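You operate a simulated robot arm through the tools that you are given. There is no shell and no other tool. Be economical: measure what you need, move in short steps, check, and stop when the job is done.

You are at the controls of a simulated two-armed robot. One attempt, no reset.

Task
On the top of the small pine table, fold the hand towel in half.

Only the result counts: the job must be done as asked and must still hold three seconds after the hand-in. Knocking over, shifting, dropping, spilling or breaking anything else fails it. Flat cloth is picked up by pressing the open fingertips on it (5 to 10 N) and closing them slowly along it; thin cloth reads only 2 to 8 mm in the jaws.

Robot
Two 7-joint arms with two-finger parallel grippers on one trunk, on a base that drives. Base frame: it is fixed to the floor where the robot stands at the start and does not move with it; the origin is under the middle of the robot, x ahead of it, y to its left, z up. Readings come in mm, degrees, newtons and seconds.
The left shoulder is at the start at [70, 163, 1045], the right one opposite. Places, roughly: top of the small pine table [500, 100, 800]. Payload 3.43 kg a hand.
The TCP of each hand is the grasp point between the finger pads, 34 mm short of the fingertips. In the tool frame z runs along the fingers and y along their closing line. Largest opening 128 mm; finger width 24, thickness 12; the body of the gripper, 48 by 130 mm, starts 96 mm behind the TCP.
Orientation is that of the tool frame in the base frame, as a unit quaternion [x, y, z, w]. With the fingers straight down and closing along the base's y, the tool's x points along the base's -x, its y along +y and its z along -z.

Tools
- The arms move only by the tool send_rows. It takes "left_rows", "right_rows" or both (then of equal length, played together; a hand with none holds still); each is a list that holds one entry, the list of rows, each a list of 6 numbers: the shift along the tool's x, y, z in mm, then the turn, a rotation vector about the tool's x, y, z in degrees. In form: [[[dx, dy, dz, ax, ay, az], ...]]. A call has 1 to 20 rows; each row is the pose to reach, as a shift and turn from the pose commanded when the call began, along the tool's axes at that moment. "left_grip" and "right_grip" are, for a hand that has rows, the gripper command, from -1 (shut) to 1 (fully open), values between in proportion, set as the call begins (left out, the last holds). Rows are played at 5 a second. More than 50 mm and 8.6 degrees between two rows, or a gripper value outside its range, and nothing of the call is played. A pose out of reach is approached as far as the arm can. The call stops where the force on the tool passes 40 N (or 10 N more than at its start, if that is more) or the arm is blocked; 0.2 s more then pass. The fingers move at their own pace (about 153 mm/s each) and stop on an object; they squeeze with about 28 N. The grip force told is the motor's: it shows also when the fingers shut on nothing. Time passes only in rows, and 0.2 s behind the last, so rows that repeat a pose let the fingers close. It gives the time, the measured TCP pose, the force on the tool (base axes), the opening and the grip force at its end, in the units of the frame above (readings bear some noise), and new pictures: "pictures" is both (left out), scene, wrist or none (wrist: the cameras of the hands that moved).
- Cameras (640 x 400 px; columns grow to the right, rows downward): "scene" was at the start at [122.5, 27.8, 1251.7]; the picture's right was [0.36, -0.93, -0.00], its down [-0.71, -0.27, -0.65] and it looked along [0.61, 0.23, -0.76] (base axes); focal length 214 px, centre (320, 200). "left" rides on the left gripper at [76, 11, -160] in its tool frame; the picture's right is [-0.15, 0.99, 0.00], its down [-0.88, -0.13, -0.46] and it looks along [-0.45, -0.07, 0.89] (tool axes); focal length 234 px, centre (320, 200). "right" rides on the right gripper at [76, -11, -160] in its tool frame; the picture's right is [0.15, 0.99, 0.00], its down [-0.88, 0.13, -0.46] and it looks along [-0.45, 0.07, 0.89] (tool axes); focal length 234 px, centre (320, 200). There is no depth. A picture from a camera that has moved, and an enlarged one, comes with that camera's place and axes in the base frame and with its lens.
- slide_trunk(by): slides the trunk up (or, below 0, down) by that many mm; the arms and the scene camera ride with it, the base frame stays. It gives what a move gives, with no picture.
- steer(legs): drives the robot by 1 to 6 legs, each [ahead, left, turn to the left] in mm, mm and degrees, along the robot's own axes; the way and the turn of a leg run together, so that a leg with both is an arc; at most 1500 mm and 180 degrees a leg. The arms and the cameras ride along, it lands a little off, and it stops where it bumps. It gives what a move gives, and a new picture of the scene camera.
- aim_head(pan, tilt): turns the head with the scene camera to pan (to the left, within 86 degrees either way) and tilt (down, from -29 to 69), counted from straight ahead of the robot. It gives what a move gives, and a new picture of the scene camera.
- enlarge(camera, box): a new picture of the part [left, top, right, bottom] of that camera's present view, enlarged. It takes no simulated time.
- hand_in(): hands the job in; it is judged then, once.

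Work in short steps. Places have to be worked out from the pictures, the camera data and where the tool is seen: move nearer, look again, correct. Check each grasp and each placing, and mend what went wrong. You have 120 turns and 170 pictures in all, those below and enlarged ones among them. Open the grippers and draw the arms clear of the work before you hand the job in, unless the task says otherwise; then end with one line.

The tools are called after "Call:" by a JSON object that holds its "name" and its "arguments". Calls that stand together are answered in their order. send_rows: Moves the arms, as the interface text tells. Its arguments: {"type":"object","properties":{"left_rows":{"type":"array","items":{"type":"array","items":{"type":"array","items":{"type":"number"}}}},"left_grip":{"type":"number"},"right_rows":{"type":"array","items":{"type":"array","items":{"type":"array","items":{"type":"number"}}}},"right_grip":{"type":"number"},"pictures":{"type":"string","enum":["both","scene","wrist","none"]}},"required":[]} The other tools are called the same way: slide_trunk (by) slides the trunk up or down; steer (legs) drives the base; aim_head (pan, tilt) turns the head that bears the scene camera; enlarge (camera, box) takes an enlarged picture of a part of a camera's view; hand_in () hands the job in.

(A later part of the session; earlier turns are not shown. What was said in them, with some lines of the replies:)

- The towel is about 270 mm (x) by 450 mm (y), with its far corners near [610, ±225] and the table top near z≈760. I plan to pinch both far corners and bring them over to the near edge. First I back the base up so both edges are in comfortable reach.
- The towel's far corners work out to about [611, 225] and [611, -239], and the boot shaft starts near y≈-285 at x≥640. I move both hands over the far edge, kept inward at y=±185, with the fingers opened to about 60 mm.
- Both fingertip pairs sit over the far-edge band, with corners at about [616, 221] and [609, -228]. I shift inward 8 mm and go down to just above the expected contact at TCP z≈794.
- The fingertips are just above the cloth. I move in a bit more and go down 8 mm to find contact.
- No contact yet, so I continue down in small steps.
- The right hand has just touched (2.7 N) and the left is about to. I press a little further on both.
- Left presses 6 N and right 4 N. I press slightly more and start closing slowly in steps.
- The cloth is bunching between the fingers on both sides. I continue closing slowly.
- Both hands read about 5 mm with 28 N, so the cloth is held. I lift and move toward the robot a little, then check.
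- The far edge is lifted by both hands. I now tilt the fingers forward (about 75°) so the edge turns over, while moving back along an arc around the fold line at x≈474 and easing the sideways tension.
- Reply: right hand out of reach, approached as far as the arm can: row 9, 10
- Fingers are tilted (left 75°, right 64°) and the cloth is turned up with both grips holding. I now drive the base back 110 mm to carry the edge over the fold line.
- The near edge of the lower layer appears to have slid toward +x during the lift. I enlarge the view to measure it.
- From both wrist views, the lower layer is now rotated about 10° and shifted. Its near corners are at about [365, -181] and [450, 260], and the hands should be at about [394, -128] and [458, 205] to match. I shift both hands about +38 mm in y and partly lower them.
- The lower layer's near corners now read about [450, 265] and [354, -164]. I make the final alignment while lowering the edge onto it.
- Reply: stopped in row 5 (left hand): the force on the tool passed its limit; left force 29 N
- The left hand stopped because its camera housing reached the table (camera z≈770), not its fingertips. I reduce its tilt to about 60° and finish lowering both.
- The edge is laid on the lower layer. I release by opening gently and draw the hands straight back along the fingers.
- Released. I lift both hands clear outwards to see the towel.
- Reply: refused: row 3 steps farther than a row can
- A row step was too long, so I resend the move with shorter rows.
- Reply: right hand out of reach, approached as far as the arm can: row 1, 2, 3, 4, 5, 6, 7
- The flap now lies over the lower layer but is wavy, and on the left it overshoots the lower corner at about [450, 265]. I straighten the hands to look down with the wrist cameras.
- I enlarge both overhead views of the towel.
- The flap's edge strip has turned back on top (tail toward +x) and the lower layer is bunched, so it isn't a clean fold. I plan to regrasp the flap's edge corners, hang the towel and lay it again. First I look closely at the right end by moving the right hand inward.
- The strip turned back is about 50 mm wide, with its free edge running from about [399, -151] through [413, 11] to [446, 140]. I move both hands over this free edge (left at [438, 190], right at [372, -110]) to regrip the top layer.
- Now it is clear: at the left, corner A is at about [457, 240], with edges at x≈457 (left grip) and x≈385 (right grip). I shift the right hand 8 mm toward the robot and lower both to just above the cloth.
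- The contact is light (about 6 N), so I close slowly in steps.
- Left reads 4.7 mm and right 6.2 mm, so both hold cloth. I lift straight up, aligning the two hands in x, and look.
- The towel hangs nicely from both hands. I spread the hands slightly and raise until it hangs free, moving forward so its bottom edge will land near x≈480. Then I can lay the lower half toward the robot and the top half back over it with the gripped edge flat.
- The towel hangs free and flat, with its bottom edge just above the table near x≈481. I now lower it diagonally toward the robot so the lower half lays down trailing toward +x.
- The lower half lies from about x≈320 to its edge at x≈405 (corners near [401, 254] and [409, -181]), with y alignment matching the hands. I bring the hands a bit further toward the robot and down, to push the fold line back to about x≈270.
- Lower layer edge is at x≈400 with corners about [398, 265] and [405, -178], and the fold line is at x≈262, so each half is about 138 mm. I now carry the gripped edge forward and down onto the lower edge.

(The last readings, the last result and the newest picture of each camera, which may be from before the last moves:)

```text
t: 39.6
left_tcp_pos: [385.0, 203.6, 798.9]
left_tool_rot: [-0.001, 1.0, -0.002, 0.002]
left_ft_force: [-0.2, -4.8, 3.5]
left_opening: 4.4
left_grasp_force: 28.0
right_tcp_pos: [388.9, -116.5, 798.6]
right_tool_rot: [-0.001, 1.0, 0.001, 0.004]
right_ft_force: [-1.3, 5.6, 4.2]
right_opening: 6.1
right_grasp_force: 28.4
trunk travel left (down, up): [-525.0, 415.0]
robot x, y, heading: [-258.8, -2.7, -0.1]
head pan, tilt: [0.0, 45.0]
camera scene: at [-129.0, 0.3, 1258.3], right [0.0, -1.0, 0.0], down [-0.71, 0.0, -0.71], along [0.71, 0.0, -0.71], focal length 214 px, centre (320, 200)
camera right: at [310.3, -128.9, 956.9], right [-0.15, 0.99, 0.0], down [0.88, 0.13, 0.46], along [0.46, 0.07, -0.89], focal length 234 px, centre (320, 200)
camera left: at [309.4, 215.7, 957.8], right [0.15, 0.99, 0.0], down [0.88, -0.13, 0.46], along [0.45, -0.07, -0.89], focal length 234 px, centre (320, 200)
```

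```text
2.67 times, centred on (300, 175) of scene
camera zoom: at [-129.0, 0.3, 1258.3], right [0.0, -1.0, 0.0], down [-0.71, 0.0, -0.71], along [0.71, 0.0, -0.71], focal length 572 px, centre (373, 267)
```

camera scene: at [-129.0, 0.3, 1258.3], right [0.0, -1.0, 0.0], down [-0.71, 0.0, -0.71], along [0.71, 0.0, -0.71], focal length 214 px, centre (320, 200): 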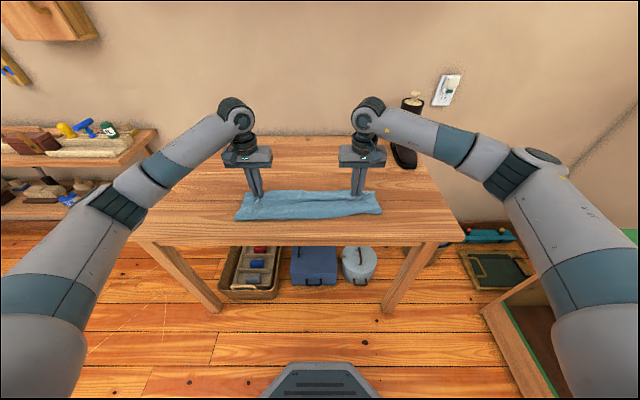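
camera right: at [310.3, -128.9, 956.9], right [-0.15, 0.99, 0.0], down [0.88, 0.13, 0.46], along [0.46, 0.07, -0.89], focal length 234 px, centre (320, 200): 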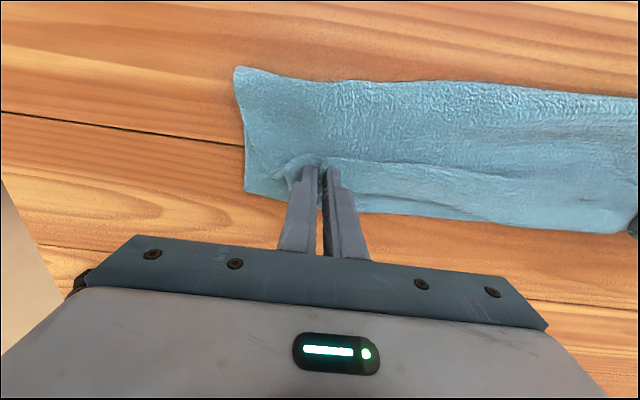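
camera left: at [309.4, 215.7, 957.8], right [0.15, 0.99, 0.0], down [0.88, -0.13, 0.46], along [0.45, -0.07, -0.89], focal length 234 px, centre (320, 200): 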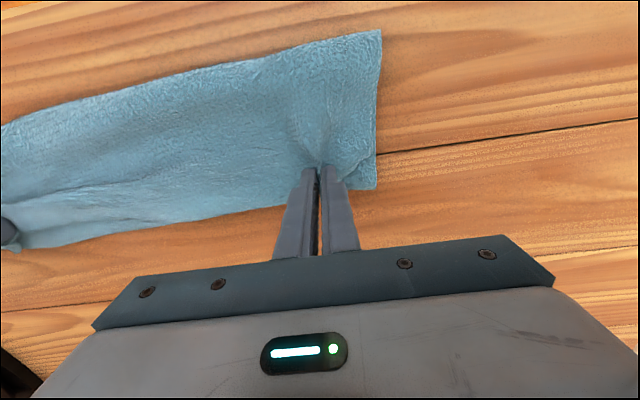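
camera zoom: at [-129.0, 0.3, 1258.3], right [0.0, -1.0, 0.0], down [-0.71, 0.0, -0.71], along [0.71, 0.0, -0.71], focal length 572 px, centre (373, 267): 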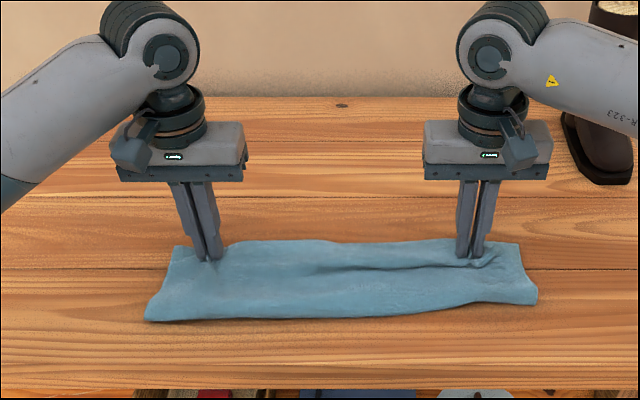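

This is very good. I check how closely the top edge meets the lower edge at each hand.

Call:
{"name": "enlarge", "arguments": {"camera": "right", "box": [200, 50, 640, 325]}}

Call:
{"name": "enlarge", "arguments": {"camera": "left", "box": [0, 30, 400, 280]}}

```text
1.45 times, centred on (420, 188) of right
camera zoom: at [310.3, -128.9, 956.9], right [-0.15, 0.99, 0.0], down [0.88, 0.13, 0.46], along [0.46, 0.07, -0.89], focal length 341 px, centre (174, 218)
```

zoom: 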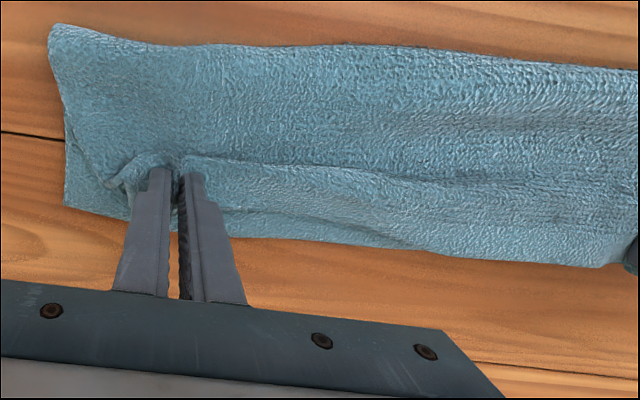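

```text
1.60 times, centred on (200, 155) of left
camera zoom: at [309.4, 215.7, 957.8], right [0.15, 0.99, 0.0], down [0.88, -0.13, 0.46], along [0.45, -0.07, -0.89], focal length 375 px, centre (512, 272)
```

zoom: 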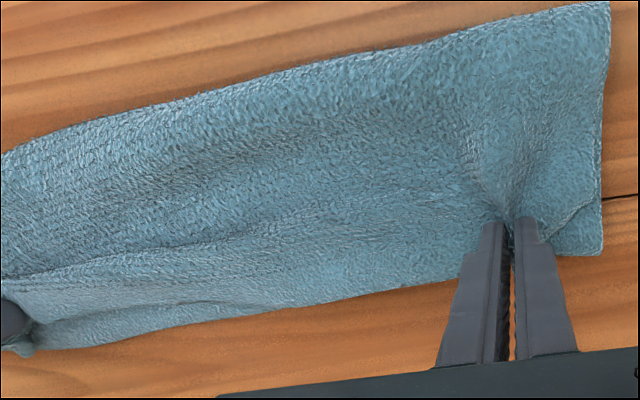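

The alignment is good on the left, and on the right the top edge is slightly short with a crease. I release gently, lift straight up, and inspect.

Call:
{"name": "send_rows", "arguments": {"left_rows": [[[0, 0, 0, 0, 0, 0], [0, 0, 0, 0, 0, 0], [0, 0, -15, 0, 0, 0], [0, 0, -40, 0, 0, 0], [20, 15, -80, 0, 0, 0], [35, 30, -120, 0, 0, 0]]], "right_rows": [[[0, 0, 0, 0, 0, 0], [0, 0, 0, 0, 0, 0], [0, 0, -15, 0, 0, 0], [0, 0, -40, 0, 0, 0], [20, -15, -80, 0, 0, 0], [35, -30, -120, 0, 0, 0]]], "left_grip": -0.6, "right_grip": -0.6, "pictures": "none"}}

Call:
{"name": "enlarge", "arguments": {"camera": "right", "box": [200, 70, 640, 345]}}

Call:
{"name": "enlarge", "arguments": {"camera": "left", "box": [0, 70, 440, 345]}}

Call:
{"name": "enlarge", "arguments": {"camera": "scene", "box": [200, 130, 420, 268]}}

```text
t: 41.0
left_tcp_pos: [350.0, 231.9, 915.5]
left_tool_rot: [-0.001, 1.0, -0.002, 0.001]
left_ft_force: [0.0, 0.1, 0.5]
left_opening: 25.8
left_grasp_force: 0.1
right_tcp_pos: [350.4, -147.8, 915.0]
right_tool_rot: [0.0, 1.0, -0.001, 0.004]
right_ft_force: [0.3, 0.0, 0.3]
right_opening: 25.7
right_grasp_force: 0.2
trunk travel left (down, up): [-525.0, 415.0]
robot x, y, heading: [-261.3, 3.2, 0.4]
head pan, tilt: [0.0, 45.0]
```

```text
1.45 times, centred on (420, 208) of right
camera zoom: at [271.9, -159.2, 1073.3], right [-0.15, 0.99, 0.0], down [0.88, 0.13, 0.46], along [0.46, 0.07, -0.89], focal length 341 px, centre (174, 189)
```

zoom: 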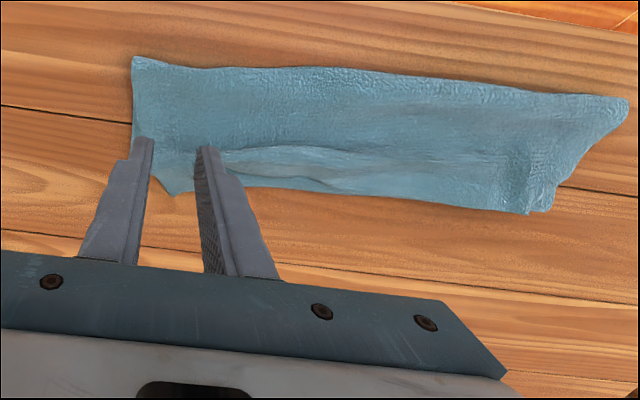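

```text
1.45 times, centred on (220, 208) of left
camera zoom: at [274.7, 244.8, 1074.9], right [0.15, 0.99, 0.0], down [0.88, -0.13, 0.46], along [0.45, -0.07, -0.89], focal length 341 px, centre (466, 189)
```

zoom: 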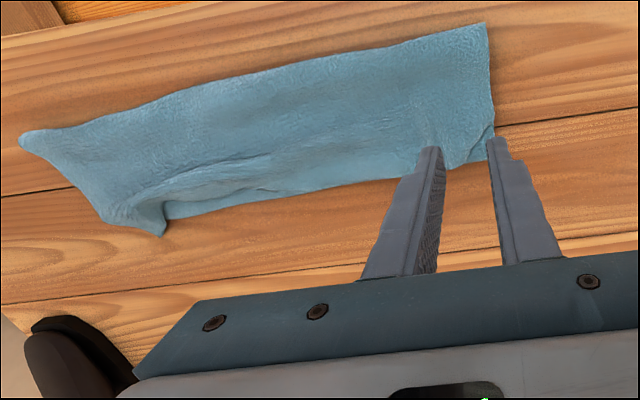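

```text
2.90 times, centred on (310, 199) of scene
camera zoom: at [-129.5, -0.2, 1258.0], right [0.0, -1.0, 0.0], down [-0.71, 0.0, -0.71], along [0.71, 0.0, -0.71], focal length 622 px, centre (349, 203)
```

zoom: 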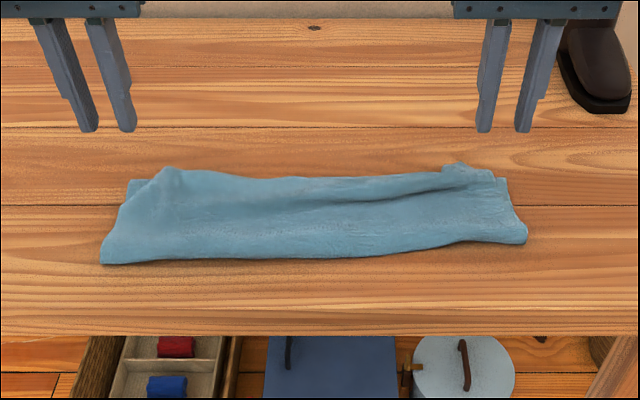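

It is clearly folded now. I move the right hand inward to see the right end uncovered, and raise the left.

Call:
{"name": "send_rows", "arguments": {"right_rows": [[[10, 30, -10, 0, 0, 0], [20, 60, -20, 0, 0, 0], [30, 90, -30, 0, 0, 0], [30, 90, -30, 0, 0, 0]]], "left_rows": [[[10, 15, -10, 0, 0, 0], [20, 30, -20, 0, 0, 0], [30, 50, -30, 0, 0, 0], [30, 50, -30, 0, 0, 0]]], "pictures": "none"}}

Call:
{"name": "enlarge", "arguments": {"camera": "right", "box": [180, 90, 400, 228]}}

Call:
{"name": "enlarge", "arguments": {"camera": "left", "box": [120, 90, 340, 228]}}

```text
t: 42.0
left_tcp_pos: [321.3, 283.0, 945.7]
left_tool_rot: [0.0, 1.0, -0.002, 0.001]
left_ft_force: [0.1, 0.3, 0.4]
left_opening: 25.4
left_grasp_force: 0.0
right_tcp_pos: [322.7, -54.9, 947.0]
right_tool_rot: [-0.001, 1.0, 0.0, 0.004]
right_ft_force: [0.5, 0.6, 0.2]
right_opening: 25.6
right_grasp_force: 0.1
trunk travel left (down, up): [-525.0, 415.0]
robot x, y, heading: [-258.4, -2.1, 0.1]
head pan, tilt: [0.0, 45.0]
```

```text
2.90 times, centred on (290, 159) of right
camera zoom: at [245.3, -67.2, 1105.9], right [-0.15, 0.99, 0.0], down [0.88, 0.13, 0.46], along [0.46, 0.07, -0.89], focal length 679 px, centre (407, 319)
```

zoom: 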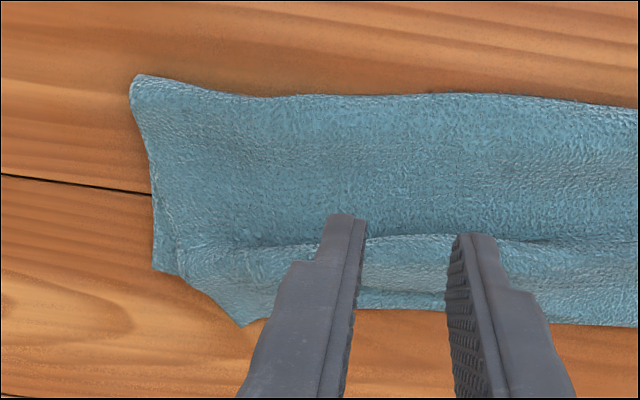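

```text
2.90 times, centred on (230, 159) of left
camera zoom: at [246.2, 294.7, 1105.3], right [0.15, 0.99, 0.0], down [0.88, -0.13, 0.46], along [0.45, -0.07, -0.89], focal length 679 px, centre (581, 319)
```

zoom: 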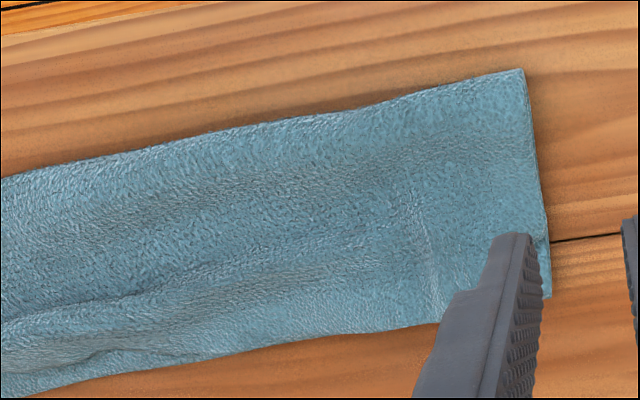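

Corners A/C and B/D nearly coincide, but a pleat in the flap makes the folded width about 100–115 mm instead of 137. I anchor the far double edge with the closed left fingers at [392, 0], and will press near the fold with the right hand at [338, -150] to drag it toward the robot.

Call:
{"name": "send_rows", "arguments": {"left_rows": [[[-10, -40, 10, 0, 0, 0], [-20, -80, 20, 0, 0, 0], [-35, -120, 35, 0, 0, 0], [-50, -160, 50, 0, 0, 0], [-60, -200, 65, 0, 0, 0], [-71, -243, 80, 0, 0, 0], [-71, -283, 95, 0, 0, 0], [-71, -283, 120, 0, 0, 0], [-71, -283, 135, 0, 0, 0], [-71, -283, 140, 0, 0, 0]]], "right_rows": [[[-5, -20, 10, 0, 0, 0], [-10, -40, 20, 0, 0, 0], [-15, -60, 35, 0, 0, 0], [-15, -80, 50, 0, 0, 0], [-15, -95, 65, 0, 0, 0], [-15, -95, 80, 0, 0, 0], [-15, -95, 95, 0, 0, 0], [-15, -95, 120, 0, 0, 0], [-15, -95, 135, 0, 0, 0], [-15, -95, 140, 0, 0, 0]]], "left_grip": -1, "right_grip": -1}}

```text
t: 44.2
left_tcp_pos: [390.5, -0.2, 810.0]
left_tool_rot: [0.0, 1.0, -0.002, 0.002]
left_ft_force: [-0.6, 0.2, 0.4]
left_opening: 0.0
left_grasp_force: 27.7
right_tcp_pos: [339.0, -150.9, 805.9]
right_tool_rot: [0.0, 1.0, 0.0, 0.003]
right_ft_force: [-0.5, -0.5, -0.5]
right_opening: 0.0
right_grasp_force: 28.1
trunk travel left (down, up): [-525.0, 415.0]
robot x, y, heading: [-258.8, -0.6, 0.1]
head pan, tilt: [0.0, 45.0]
camera scene: at [-127.7, 0.2, 1258.0], right [0.0, -1.0, 0.0], down [-0.71, 0.0, -0.71], along [0.71, 0.0, -0.71], focal length 214 px, centre (320, 200)
camera right: at [260.6, -162.4, 964.7], right [-0.15, 0.99, 0.0], down [0.88, 0.13, 0.46], along [0.46, 0.07, -0.89], focal length 234 px, centre (320, 200)
camera left: at [315.4, 11.9, 969.0], right [0.15, 0.99, 0.0], down [0.88, -0.13, 0.46], along [0.45, -0.07, -0.89], focal length 234 px, centre (320, 200)
```

scene: 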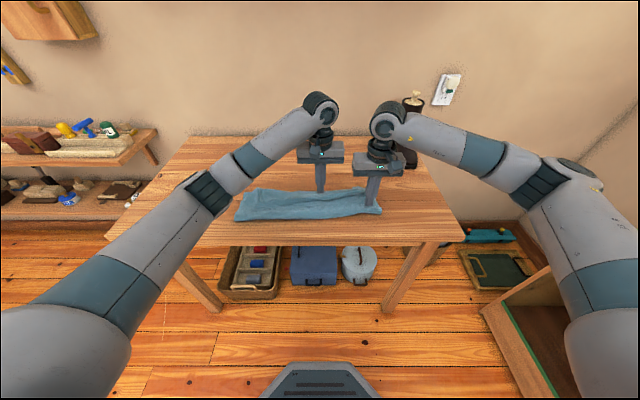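
right: 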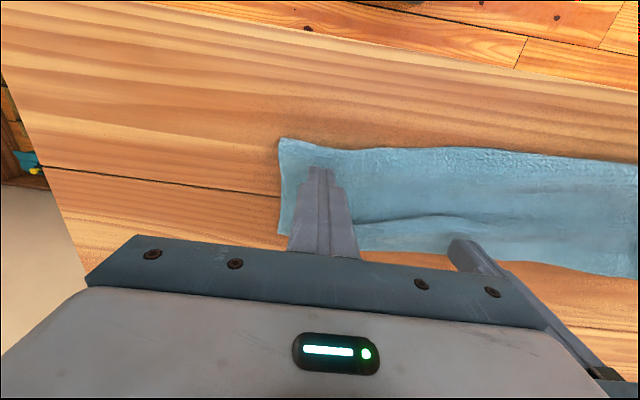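
left: 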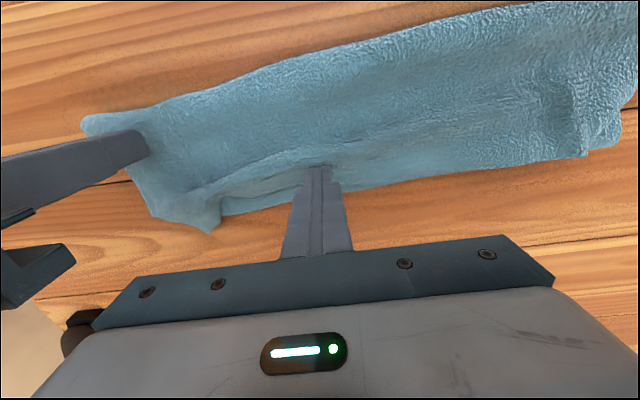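

Both are positioned. I lower to contact, with a firm anchor on the left and a light press on the right.

Call:
{"name": "send_rows", "arguments": {"left_rows": [[[0, 0, 8, 0, 0, 0], [0, 0, 14, 0, 0, 0], [0, 0, 18, 0, 0, 0], [0, 0, 20, 0, 0, 0], [0, 0, 21, 0, 0, 0]]], "right_rows": [[[0, 0, 4, 0, 0, 0], [0, 0, 8, 0, 0, 0], [0, 0, 11, 0, 0, 0], [0, 0, 13, 0, 0, 0], [0, 0, 14, 0, 0, 0]]], "pictures": "none"}}

```text
t: 45.5
left_tcp_pos: [391.9, -0.2, 791.1]
left_tool_rot: [0.001, 1.0, -0.003, 0.003]
left_ft_force: [-3.4, -0.7, 12.3]
left_opening: 0.0
left_grasp_force: 27.7
right_tcp_pos: [338.5, -151.6, 794.3]
right_tool_rot: [-0.001, 1.0, 0.0, 0.005]
right_ft_force: [-0.1, 0.6, 3.4]
right_opening: 0.1
right_grasp_force: 28.0
trunk travel left (down, up): [-525.0, 415.0]
robot x, y, heading: [-261.7, 0.1, 0.1]
head pan, tilt: [0.0, 45.0]
```

The left anchors with 12 N and the right touches with 3.4 N. I drag the right fingertips 35 mm toward the robot.

Call:
{"name": "send_rows", "arguments": {"left_rows": [[[0, 0, 0.5, 0, 0, 0], [0, 0, 0.5, 0, 0, 0], [0, 0, 0.5, 0, 0, 0], [0, 0, 0.5, 0, 0, 0], [0, 0, 0.5, 0, 0, 0], [0, 0, 0.5, 0, 0, 0], [0, 0, 0.5, 0, 0, 0]]], "right_rows": [[[0, 0, 1, 0, 0, 0], [6, 0, 1, 0, 0, 0], [12, 0, 1, 0, 0, 0], [18, 0, 1, 0, 0, 0], [24, 0, 1, 0, 0, 0], [30, 0, 1, 0, 0, 0], [35, 0, 1, 0, 0, 0]]], "pictures": "wrist"}}

```text
t: 47.0
left_tcp_pos: [391.0, -0.3, 789.6]
left_tool_rot: [0.001, 1.0, -0.002, 0.003]
left_ft_force: [-0.5, -6.2, 24.9]
left_opening: 0.1
left_grasp_force: 28.6
right_tcp_pos: [302.9, -152.8, 794.7]
right_tool_rot: [-0.001, 1.0, 0.001, 0.005]
right_ft_force: [0.6, 0.5, 0.4]
right_opening: 0.0
right_grasp_force: 27.5
trunk travel left (down, up): [-525.0, 415.0]
robot x, y, heading: [-260.1, 3.4, 0.1]
head pan, tilt: [0.0, 45.0]
camera right: at [223.2, -164.0, 952.8], right [-0.15, 0.99, 0.0], down [0.88, 0.13, 0.46], along [0.46, 0.07, -0.89], focal length 234 px, centre (320, 200)
camera left: at [315.7, 12.5, 949.1], right [0.15, 0.99, 0.0], down [0.88, -0.13, 0.46], along [0.46, -0.07, -0.89], focal length 234 px, centre (320, 200)
```

right: 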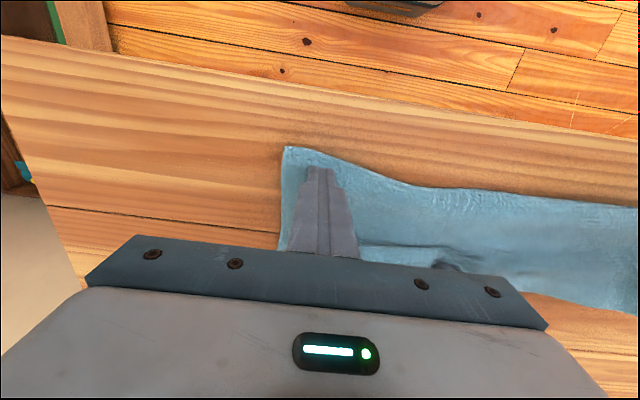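
left: 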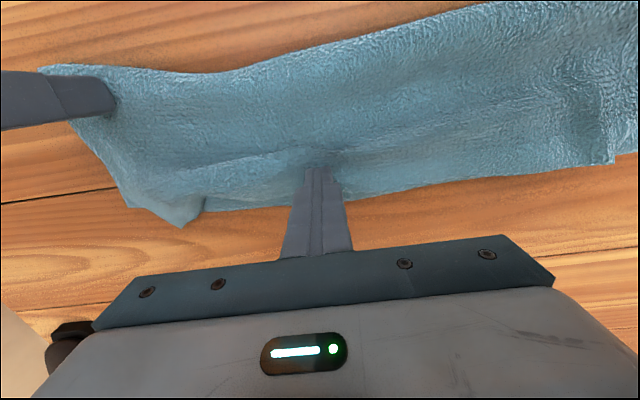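

The fold was pulled out nicely at the right end. I repeat further along, with the anchor at y=90 and the drag at y=-62.

Call:
{"name": "send_rows", "arguments": {"left_rows": [[[0, 0, -20, 0, 0, 0], [0, 40, -20, 0, 0, 0], [0, 85, -20, 0, 0, 0], [0, 85, -10, 0, 0, 0], [0, 85, -3, 0, 0, 0], [0, 85, -1, 0, 0, 0], [0, 85, -1, 0, 0, 0]]], "right_rows": [[[0, 0, -20, 0, 0, 0], [-10, 10, -20, 0, 0, 0], [-25, 45, -20, 0, 0, 0], [-36, 90, -20, 0, 0, 0], [-36, 90, -6, 0, 0, 0], [-36, 90, 0, 0, 0, 0], [-36, 90, 1, 0, 0, 0]]], "pictures": "wrist"}}

```text
t: 48.6
left_tcp_pos: [392.0, 87.0, 791.5]
left_tool_rot: [0.0, 1.0, -0.001, 0.001]
left_ft_force: [1.4, -0.7, 4.0]
left_opening: 0.0
left_grasp_force: 28.3
right_tcp_pos: [339.1, -62.3, 792.8]
right_tool_rot: [0.0, 1.0, 0.001, 0.005]
right_ft_force: [0.2, 1.7, 2.9]
right_opening: 0.0
right_grasp_force: 28.0
trunk travel left (down, up): [-525.0, 415.0]
robot x, y, heading: [-258.3, 1.9, -0.2]
head pan, tilt: [0.0, 45.0]
camera right: at [261.1, -73.4, 950.2], right [-0.15, 0.99, 0.0], down [0.88, 0.13, 0.46], along [0.46, 0.07, -0.89], focal length 234 px, centre (320, 200)
camera left: at [316.5, 99.7, 950.8], right [0.14, 0.99, 0.0], down [0.88, -0.13, 0.46], along [0.45, -0.07, -0.89], focal length 234 px, centre (320, 200)
```

right: 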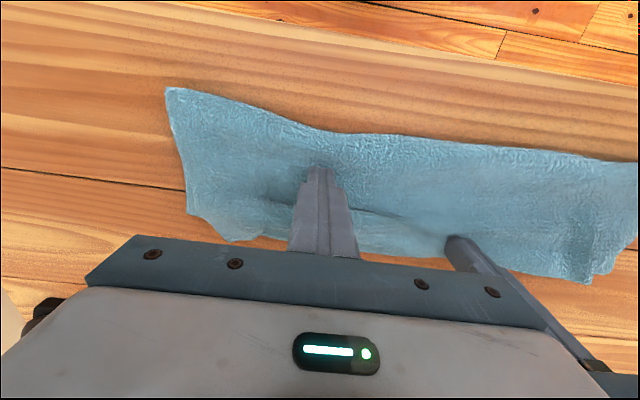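
left: 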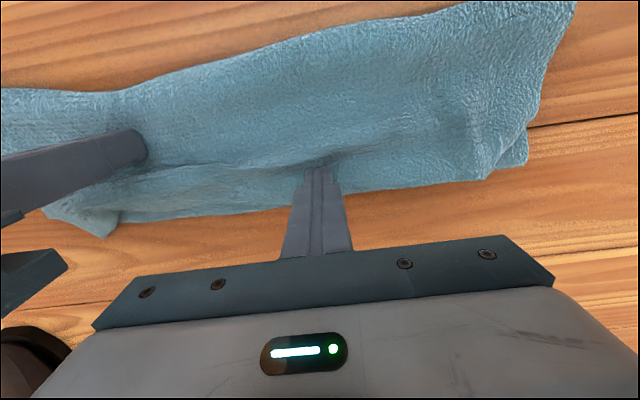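

I drag the right hand toward the robot here while the left presses a little more.

Call:
{"name": "send_rows", "arguments": {"left_rows": [[[0, 0, 1.5, 0, 0, 0], [0, 0, 1.5, 0, 0, 0], [0, 0, 1.5, 0, 0, 0], [0, 0, 1.5, 0, 0, 0], [0, 0, 1.5, 0, 0, 0], [0, 0, 1.5, 0, 0, 0], [0, 0, 1.5, 0, 0, 0], [0, 0, 1.5, 0, 0, 0]]], "right_rows": [[[0, 0, 1, 0, 0, 0], [6, 0, 1, 0, 0, 0], [12, 0, 1, 0, 0, 0], [18, 0, 1, 0, 0, 0], [24, 0, 1, 0, 0, 0], [30, 0, 1, 0, 0, 0], [36, 0, 1, 0, 0, 0], [42, 0, 1, 0, 0, 0]]], "pictures": "wrist"}}

```text
t: 50.5
left_tcp_pos: [391.9, 88.0, 789.9]
left_tool_rot: [-0.001, 1.0, -0.002, 0.003]
left_ft_force: [1.8, 0.7, 11.6]
left_opening: 0.0
left_grasp_force: 28.8
right_tcp_pos: [295.9, -60.7, 790.4]
right_tool_rot: [-0.001, 1.0, 0.0, 0.004]
right_ft_force: [4.2, 1.6, 8.3]
right_opening: 0.1
right_grasp_force: 27.7
trunk travel left (down, up): [-525.0, 415.0]
robot x, y, heading: [-259.1, -1.1, 0.2]
head pan, tilt: [0.0, 45.0]
camera right: at [217.8, -72.3, 948.7], right [-0.15, 0.99, 0.0], down [0.88, 0.13, 0.46], along [0.46, 0.07, -0.89], focal length 234 px, centre (320, 200)
camera left: at [316.3, 99.4, 949.5], right [0.15, 0.99, 0.0], down [0.88, -0.13, 0.46], along [0.45, -0.07, -0.89], focal length 234 px, centre (320, 200)
```

right: 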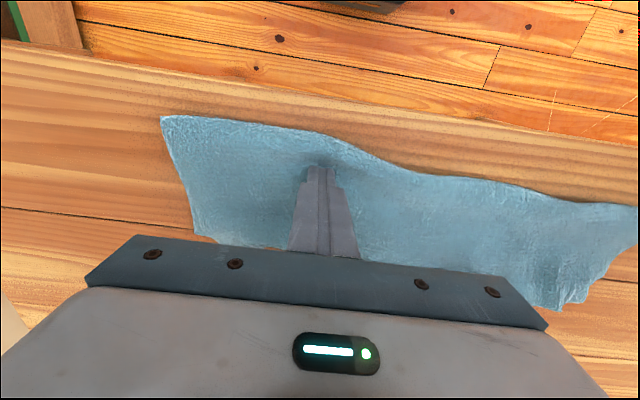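
left: 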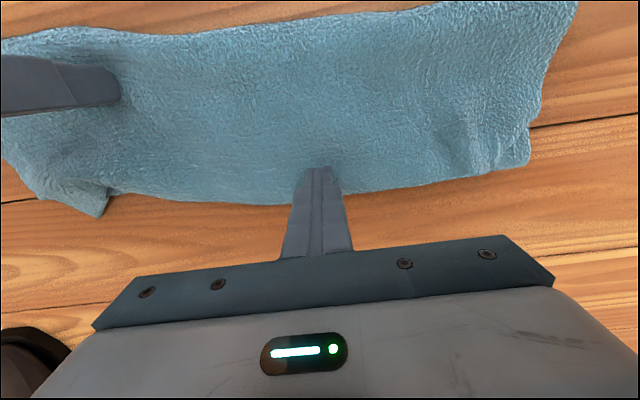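

This works very well. Next I anchor at y≈195 and drag at y≈45.

Call:
{"name": "send_rows", "arguments": {"left_rows": [[[0, 0, -20, 0, 0, 0], [0, 45, -20, 0, 0, 0], [0, 85, -20, 0, 0, 0], [0, 107, -20, 0, 0, 0], [0, 107, -10, 0, 0, 0], [0, 107, -3, 0, 0, 0], [0, 107, 0, 0, 0, 0]]], "right_rows": [[[0, 0, -20, 0, 0, 0], [-15, 25, -20, 0, 0, 0], [-30, 60, -20, 0, 0, 0], [-40, 105, -20, 0, 0, 0], [-40, 105, -10, 0, 0, 0], [-40, 105, -3, 0, 0, 0], [-40, 105, -1, 0, 0, 0]]], "pictures": "none"}}

Call:
{"name": "send_rows", "arguments": {"left_rows": [[[0, 0, 1, 0, 0, 0], [0, 0, 1, 0, 0, 0], [0, 0, 1, 0, 0, 0], [0, 0, 1, 0, 0, 0], [0, 0, 1, 0, 0, 0], [0, 0, 1, 0, 0, 0], [0, 0, 1, 0, 0, 0], [0, 0, 1, 0, 0, 0]]], "right_rows": [[[0, 0, 1, 0, 0, 0], [6, 0, 1, 0, 0, 0], [12, 0, 1, 0, 0, 0], [18, 0, 1, 0, 0, 0], [24, 0, 1, 0, 0, 0], [30, 0, 1, 0, 0, 0], [36, 0, 1, 0, 0, 0], [42, 0, 1, 0, 0, 0]]], "pictures": "wrist"}}

```text
t: 52.0
left_tcp_pos: [390.3, 192.1, 788.8]
left_tool_rot: [-0.001, 1.0, -0.002, 0.005]
left_ft_force: [2.7, -1.9, 23.6]
left_opening: 0.4
left_grasp_force: 27.7
right_tcp_pos: [336.2, 41.7, 793.5]
right_tool_rot: [-0.001, 1.0, 0.001, 0.005]
right_ft_force: [0.7, 0.5, 1.1]
right_opening: 0.0
right_grasp_force: 27.9
trunk travel left (down, up): [-525.0, 415.0]
robot x, y, heading: [-259.3, -1.3, -0.1]
head pan, tilt: [0.0, 45.0]
```

```text
t: 53.1
left_tcp_pos: [390.4, 191.7, 788.3]
left_tool_rot: [0.0, 1.0, -0.004, 0.006]
left_ft_force: [-4.8, -3.3, 18.2]
left_opening: 0.1
left_grasp_force: 27.9
right_tcp_pos: [316.7, 44.8, 791.9]
right_tool_rot: [-0.001, 1.0, 0.0, 0.005]
right_ft_force: [1.0, -1.4, 2.4]
right_opening: 0.0
right_grasp_force: 28.3
trunk travel left (down, up): [-525.0, 415.0]
robot x, y, heading: [-257.7, 0.0, 0.0]
head pan, tilt: [0.0, 45.0]
stopped in row 5 (left hand): the force on the tool passed its limit (the readings are from after the stop); the commanded pose is now the measured one
camera right: at [238.4, 32.0, 950.1], right [-0.15, 0.99, 0.0], down [0.88, 0.13, 0.46], along [0.46, 0.07, -0.89], focal length 234 px, centre (320, 200)
camera left: at [315.3, 204.9, 948.8], right [0.15, 0.99, -0.01], down [0.88, -0.13, 0.47], along [0.46, -0.07, -0.88], focal length 234 px, centre (320, 200)
```

right: 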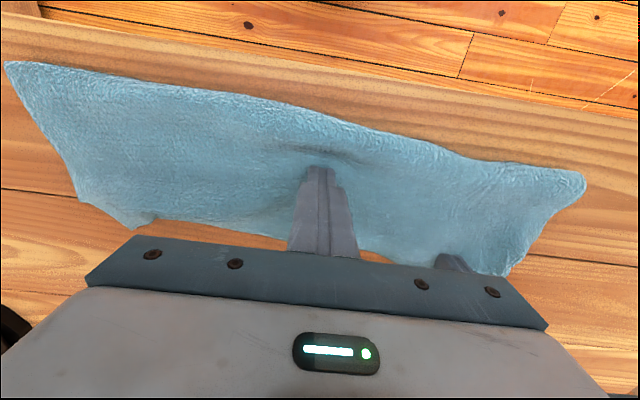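
left: 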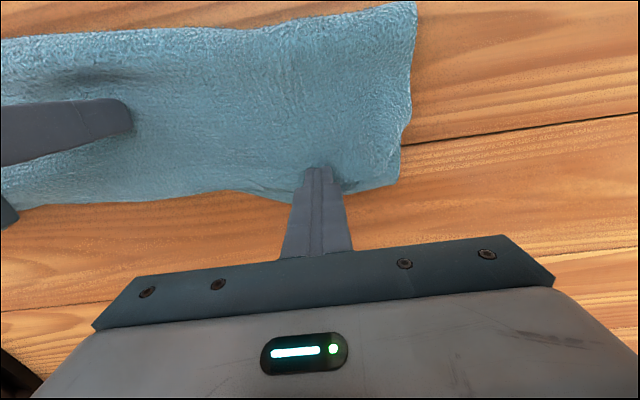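

The left pressed a bit too hard and stopped the call midway. I ease it by 1 mm and finish the right-hand drag.

Call:
{"name": "send_rows", "arguments": {"left_rows": [[[0, 0, -1, 0, 0, 0], [0, 0, -1, 0, 0, 0], [0, 0, -1, 0, 0, 0], [0, 0, -1, 0, 0, 0], [0, 0, -1, 0, 0, 0]]], "right_rows": [[[4, 0, 1, 0, 0, 0], [10, 0, 1, 0, 0, 0], [16, 0, 1, 0, 0, 0], [22, 0, 1, 0, 0, 0], [26, 0, 1, 0, 0, 0]]], "pictures": "none"}}

Call:
{"name": "send_rows", "arguments": {"left_rows": [[[0, 0, -20, 0, 0, 0], [10, 0, -40, 0, 0, 0], [10, 0, -40, 0, 0, 0]]], "right_rows": [[[0, 0, -20, 0, 0, 0], [0, 0, -50, 0, 0, 0], [0, -20, -80, 0, 0, 0]]], "pictures": "both"}}

Call:
{"name": "enlarge", "arguments": {"camera": "scene", "box": [200, 130, 420, 268]}}

```text
t: 54.3
left_tcp_pos: [391.3, 192.1, 790.2]
left_tool_rot: [-0.001, 1.0, -0.003, 0.005]
left_ft_force: [-0.3, -7.9, 17.1]
left_opening: 0.0
left_grasp_force: 28.3
right_tcp_pos: [290.7, 43.4, 790.8]
right_tool_rot: [0.0, 1.0, 0.001, 0.005]
right_ft_force: [5.9, 4.8, 8.8]
right_opening: 0.0
right_grasp_force: 28.1
trunk travel left (down, up): [-525.0, 415.0]
robot x, y, heading: [-257.7, 3.7, 0.0]
head pan, tilt: [0.0, 45.0]
```

```text
t: 55.1
left_tcp_pos: [383.1, 193.0, 828.2]
left_tool_rot: [0.0, 1.0, -0.003, 0.003]
left_ft_force: [-1.1, -0.1, -0.3]
left_opening: 0.1
left_grasp_force: 28.2
right_tcp_pos: [292.0, 23.0, 870.8]
right_tool_rot: [-0.001, 1.0, 0.001, 0.004]
right_ft_force: [0.4, 0.6, 0.4]
right_opening: 0.0
right_grasp_force: 28.6
trunk travel left (down, up): [-525.0, 415.0]
robot x, y, heading: [-257.4, 1.0, 0.4]
head pan, tilt: [0.0, 45.0]
camera scene: at [-127.8, -0.8, 1257.8], right [0.0, -1.0, 0.0], down [-0.71, 0.0, -0.71], along [0.71, 0.0, -0.71], focal length 214 px, centre (320, 200)
camera right: at [214.6, 11.3, 1029.8], right [-0.15, 0.99, 0.0], down [0.88, 0.13, 0.46], along [0.46, 0.07, -0.89], focal length 234 px, centre (320, 200)
camera left: at [308.6, 205.6, 987.7], right [0.14, 0.99, 0.0], down [0.88, -0.13, 0.46], along [0.46, -0.07, -0.89], focal length 234 px, centre (320, 200)
```

scene: 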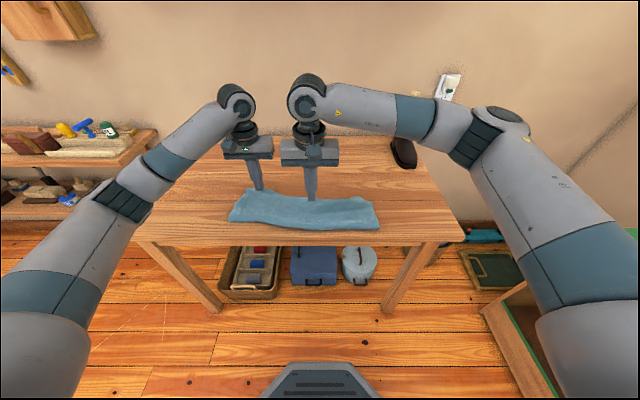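
right: 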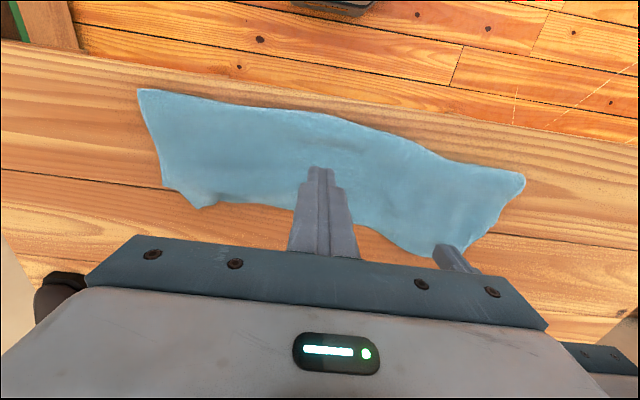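
left: 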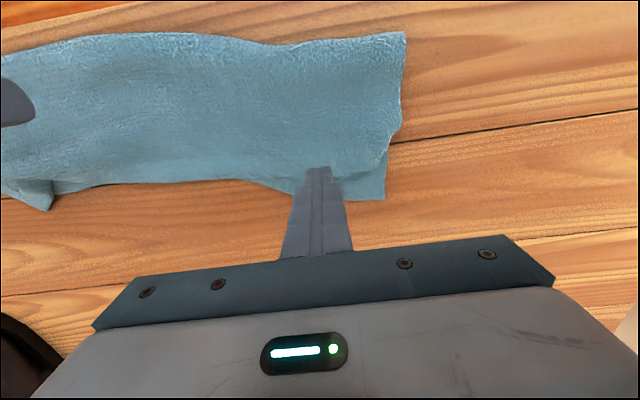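

```text
2.90 times, centred on (310, 199) of scene
camera zoom: at [-127.8, -0.8, 1257.8], right [0.0, -1.0, 0.0], down [-0.71, 0.0, -0.71], along [0.71, 0.0, -0.71], focal length 622 px, centre (349, 203)
```

zoom: 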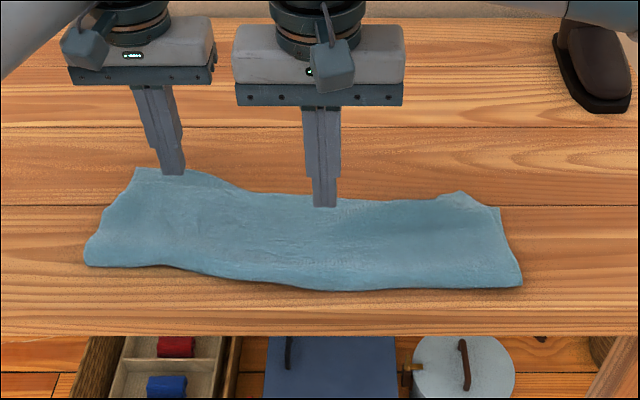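

The fold is now flat, and about 130–150 mm wide along its whole length. I raise both hands and draw them clear, then take a final look.

Call:
{"name": "send_rows", "arguments": {"left_rows": [[[10, 10, -30, 0, 0, 0], [20, 30, -60, 0, 0, 0], [30, 60, -90, 0, 0, 0], [40, 95, -110, 0, 0, 0], [40, 130, -130, 0, 0, 0], [40, 150, -150, 0, 0, 0]]], "right_rows": [[[0, 0, -20, 0, 0, 0], [0, -20, -45, 0, 0, 0], [0, -60, -60, 0, 0, 0], [0, -105, -75, 0, 0, 0], [0, -150, -85, 0, 0, 0], [0, -195, -95, 0, 0, 0]]], "left_grip": 0, "right_grip": 0, "pictures": "wrist"}}

Call:
{"name": "enlarge", "arguments": {"camera": "scene", "box": [200, 130, 420, 268]}}

Call:
{"name": "enlarge", "arguments": {"camera": "right", "box": [260, 60, 600, 272]}}

Call:
{"name": "enlarge", "arguments": {"camera": "left", "box": [40, 60, 380, 272]}}

```text
t: 56.5
left_tcp_pos: [339.3, 341.8, 978.8]
left_tool_rot: [0.0, 1.0, -0.002, 0.004]
left_ft_force: [-0.5, 0.4, 0.9]
left_opening: 64.2
left_grasp_force: 0.1
right_tcp_pos: [290.3, -170.8, 964.5]
right_tool_rot: [0.0, 1.0, 0.001, 0.004]
right_ft_force: [-1.0, -0.5, 0.0]
right_opening: 64.0
right_grasp_force: 0.1
trunk travel left (down, up): [-525.0, 415.0]
robot x, y, heading: [-258.3, 2.0, -0.0]
head pan, tilt: [0.0, 45.0]
camera right: at [212.9, -183.4, 1122.8], right [-0.15, 0.99, 0.0], down [0.88, 0.13, 0.46], along [0.46, 0.07, -0.89], focal length 234 px, centre (320, 200)
camera left: at [263.9, 354.6, 1137.9], right [0.15, 0.99, 0.0], down [0.88, -0.13, 0.46], along [0.46, -0.07, -0.89], focal length 234 px, centre (320, 200)
```

right: 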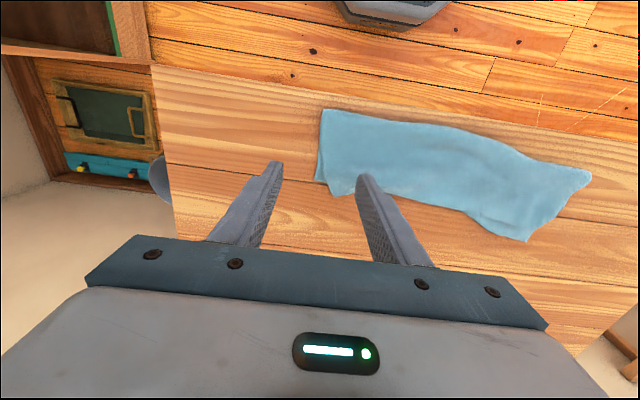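
left: 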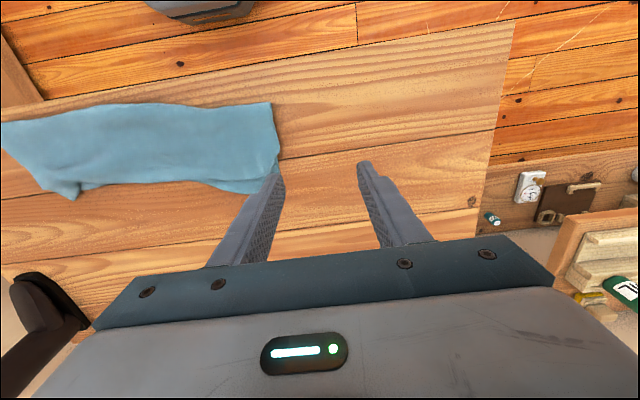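

```text
2.90 times, centred on (310, 199) of scene
camera zoom: at [-128.8, -1.2, 1258.0], right [0.0, -1.0, 0.0], down [-0.71, 0.0, -0.71], along [0.71, 0.0, -0.71], focal length 622 px, centre (349, 203)
```

zoom: 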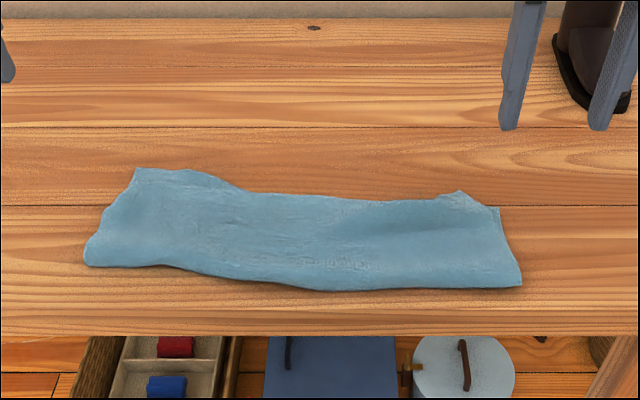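

```text
1.88 times, centred on (430, 166) of right
camera zoom: at [212.9, -183.4, 1122.8], right [-0.15, 0.99, 0.0], down [0.88, 0.13, 0.46], along [0.46, 0.07, -0.89], focal length 441 px, centre (113, 264)
```

zoom: 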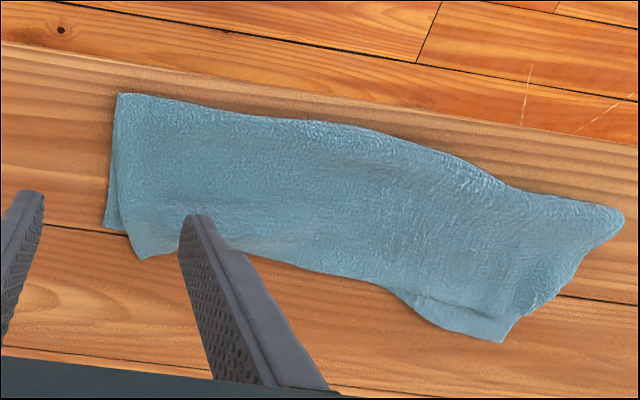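

```text
1.88 times, centred on (210, 166) of left
camera zoom: at [263.9, 354.6, 1137.9], right [0.15, 0.99, 0.0], down [0.88, -0.13, 0.46], along [0.46, -0.07, -0.89], focal length 441 px, centre (527, 264)
```

zoom: 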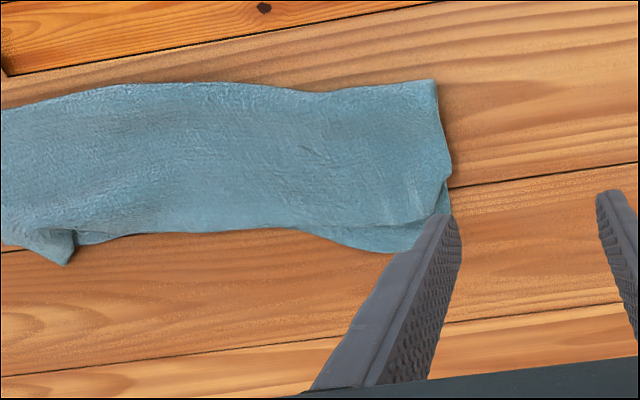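

The towel lies flat in two layers, with matching edges to within about 20 mm. Both grippers are open and clear, and the boot hasn't moved, so I hand the job in.

Call:
{"name": "hand_in", "arguments": {}}

```text
The job is handed in.
```

The hand towel is folded in half on the pine table, its edges matching to within about 20 mm. Both grippers are open and clear, the boot wasn't moved, and the job is handed in.
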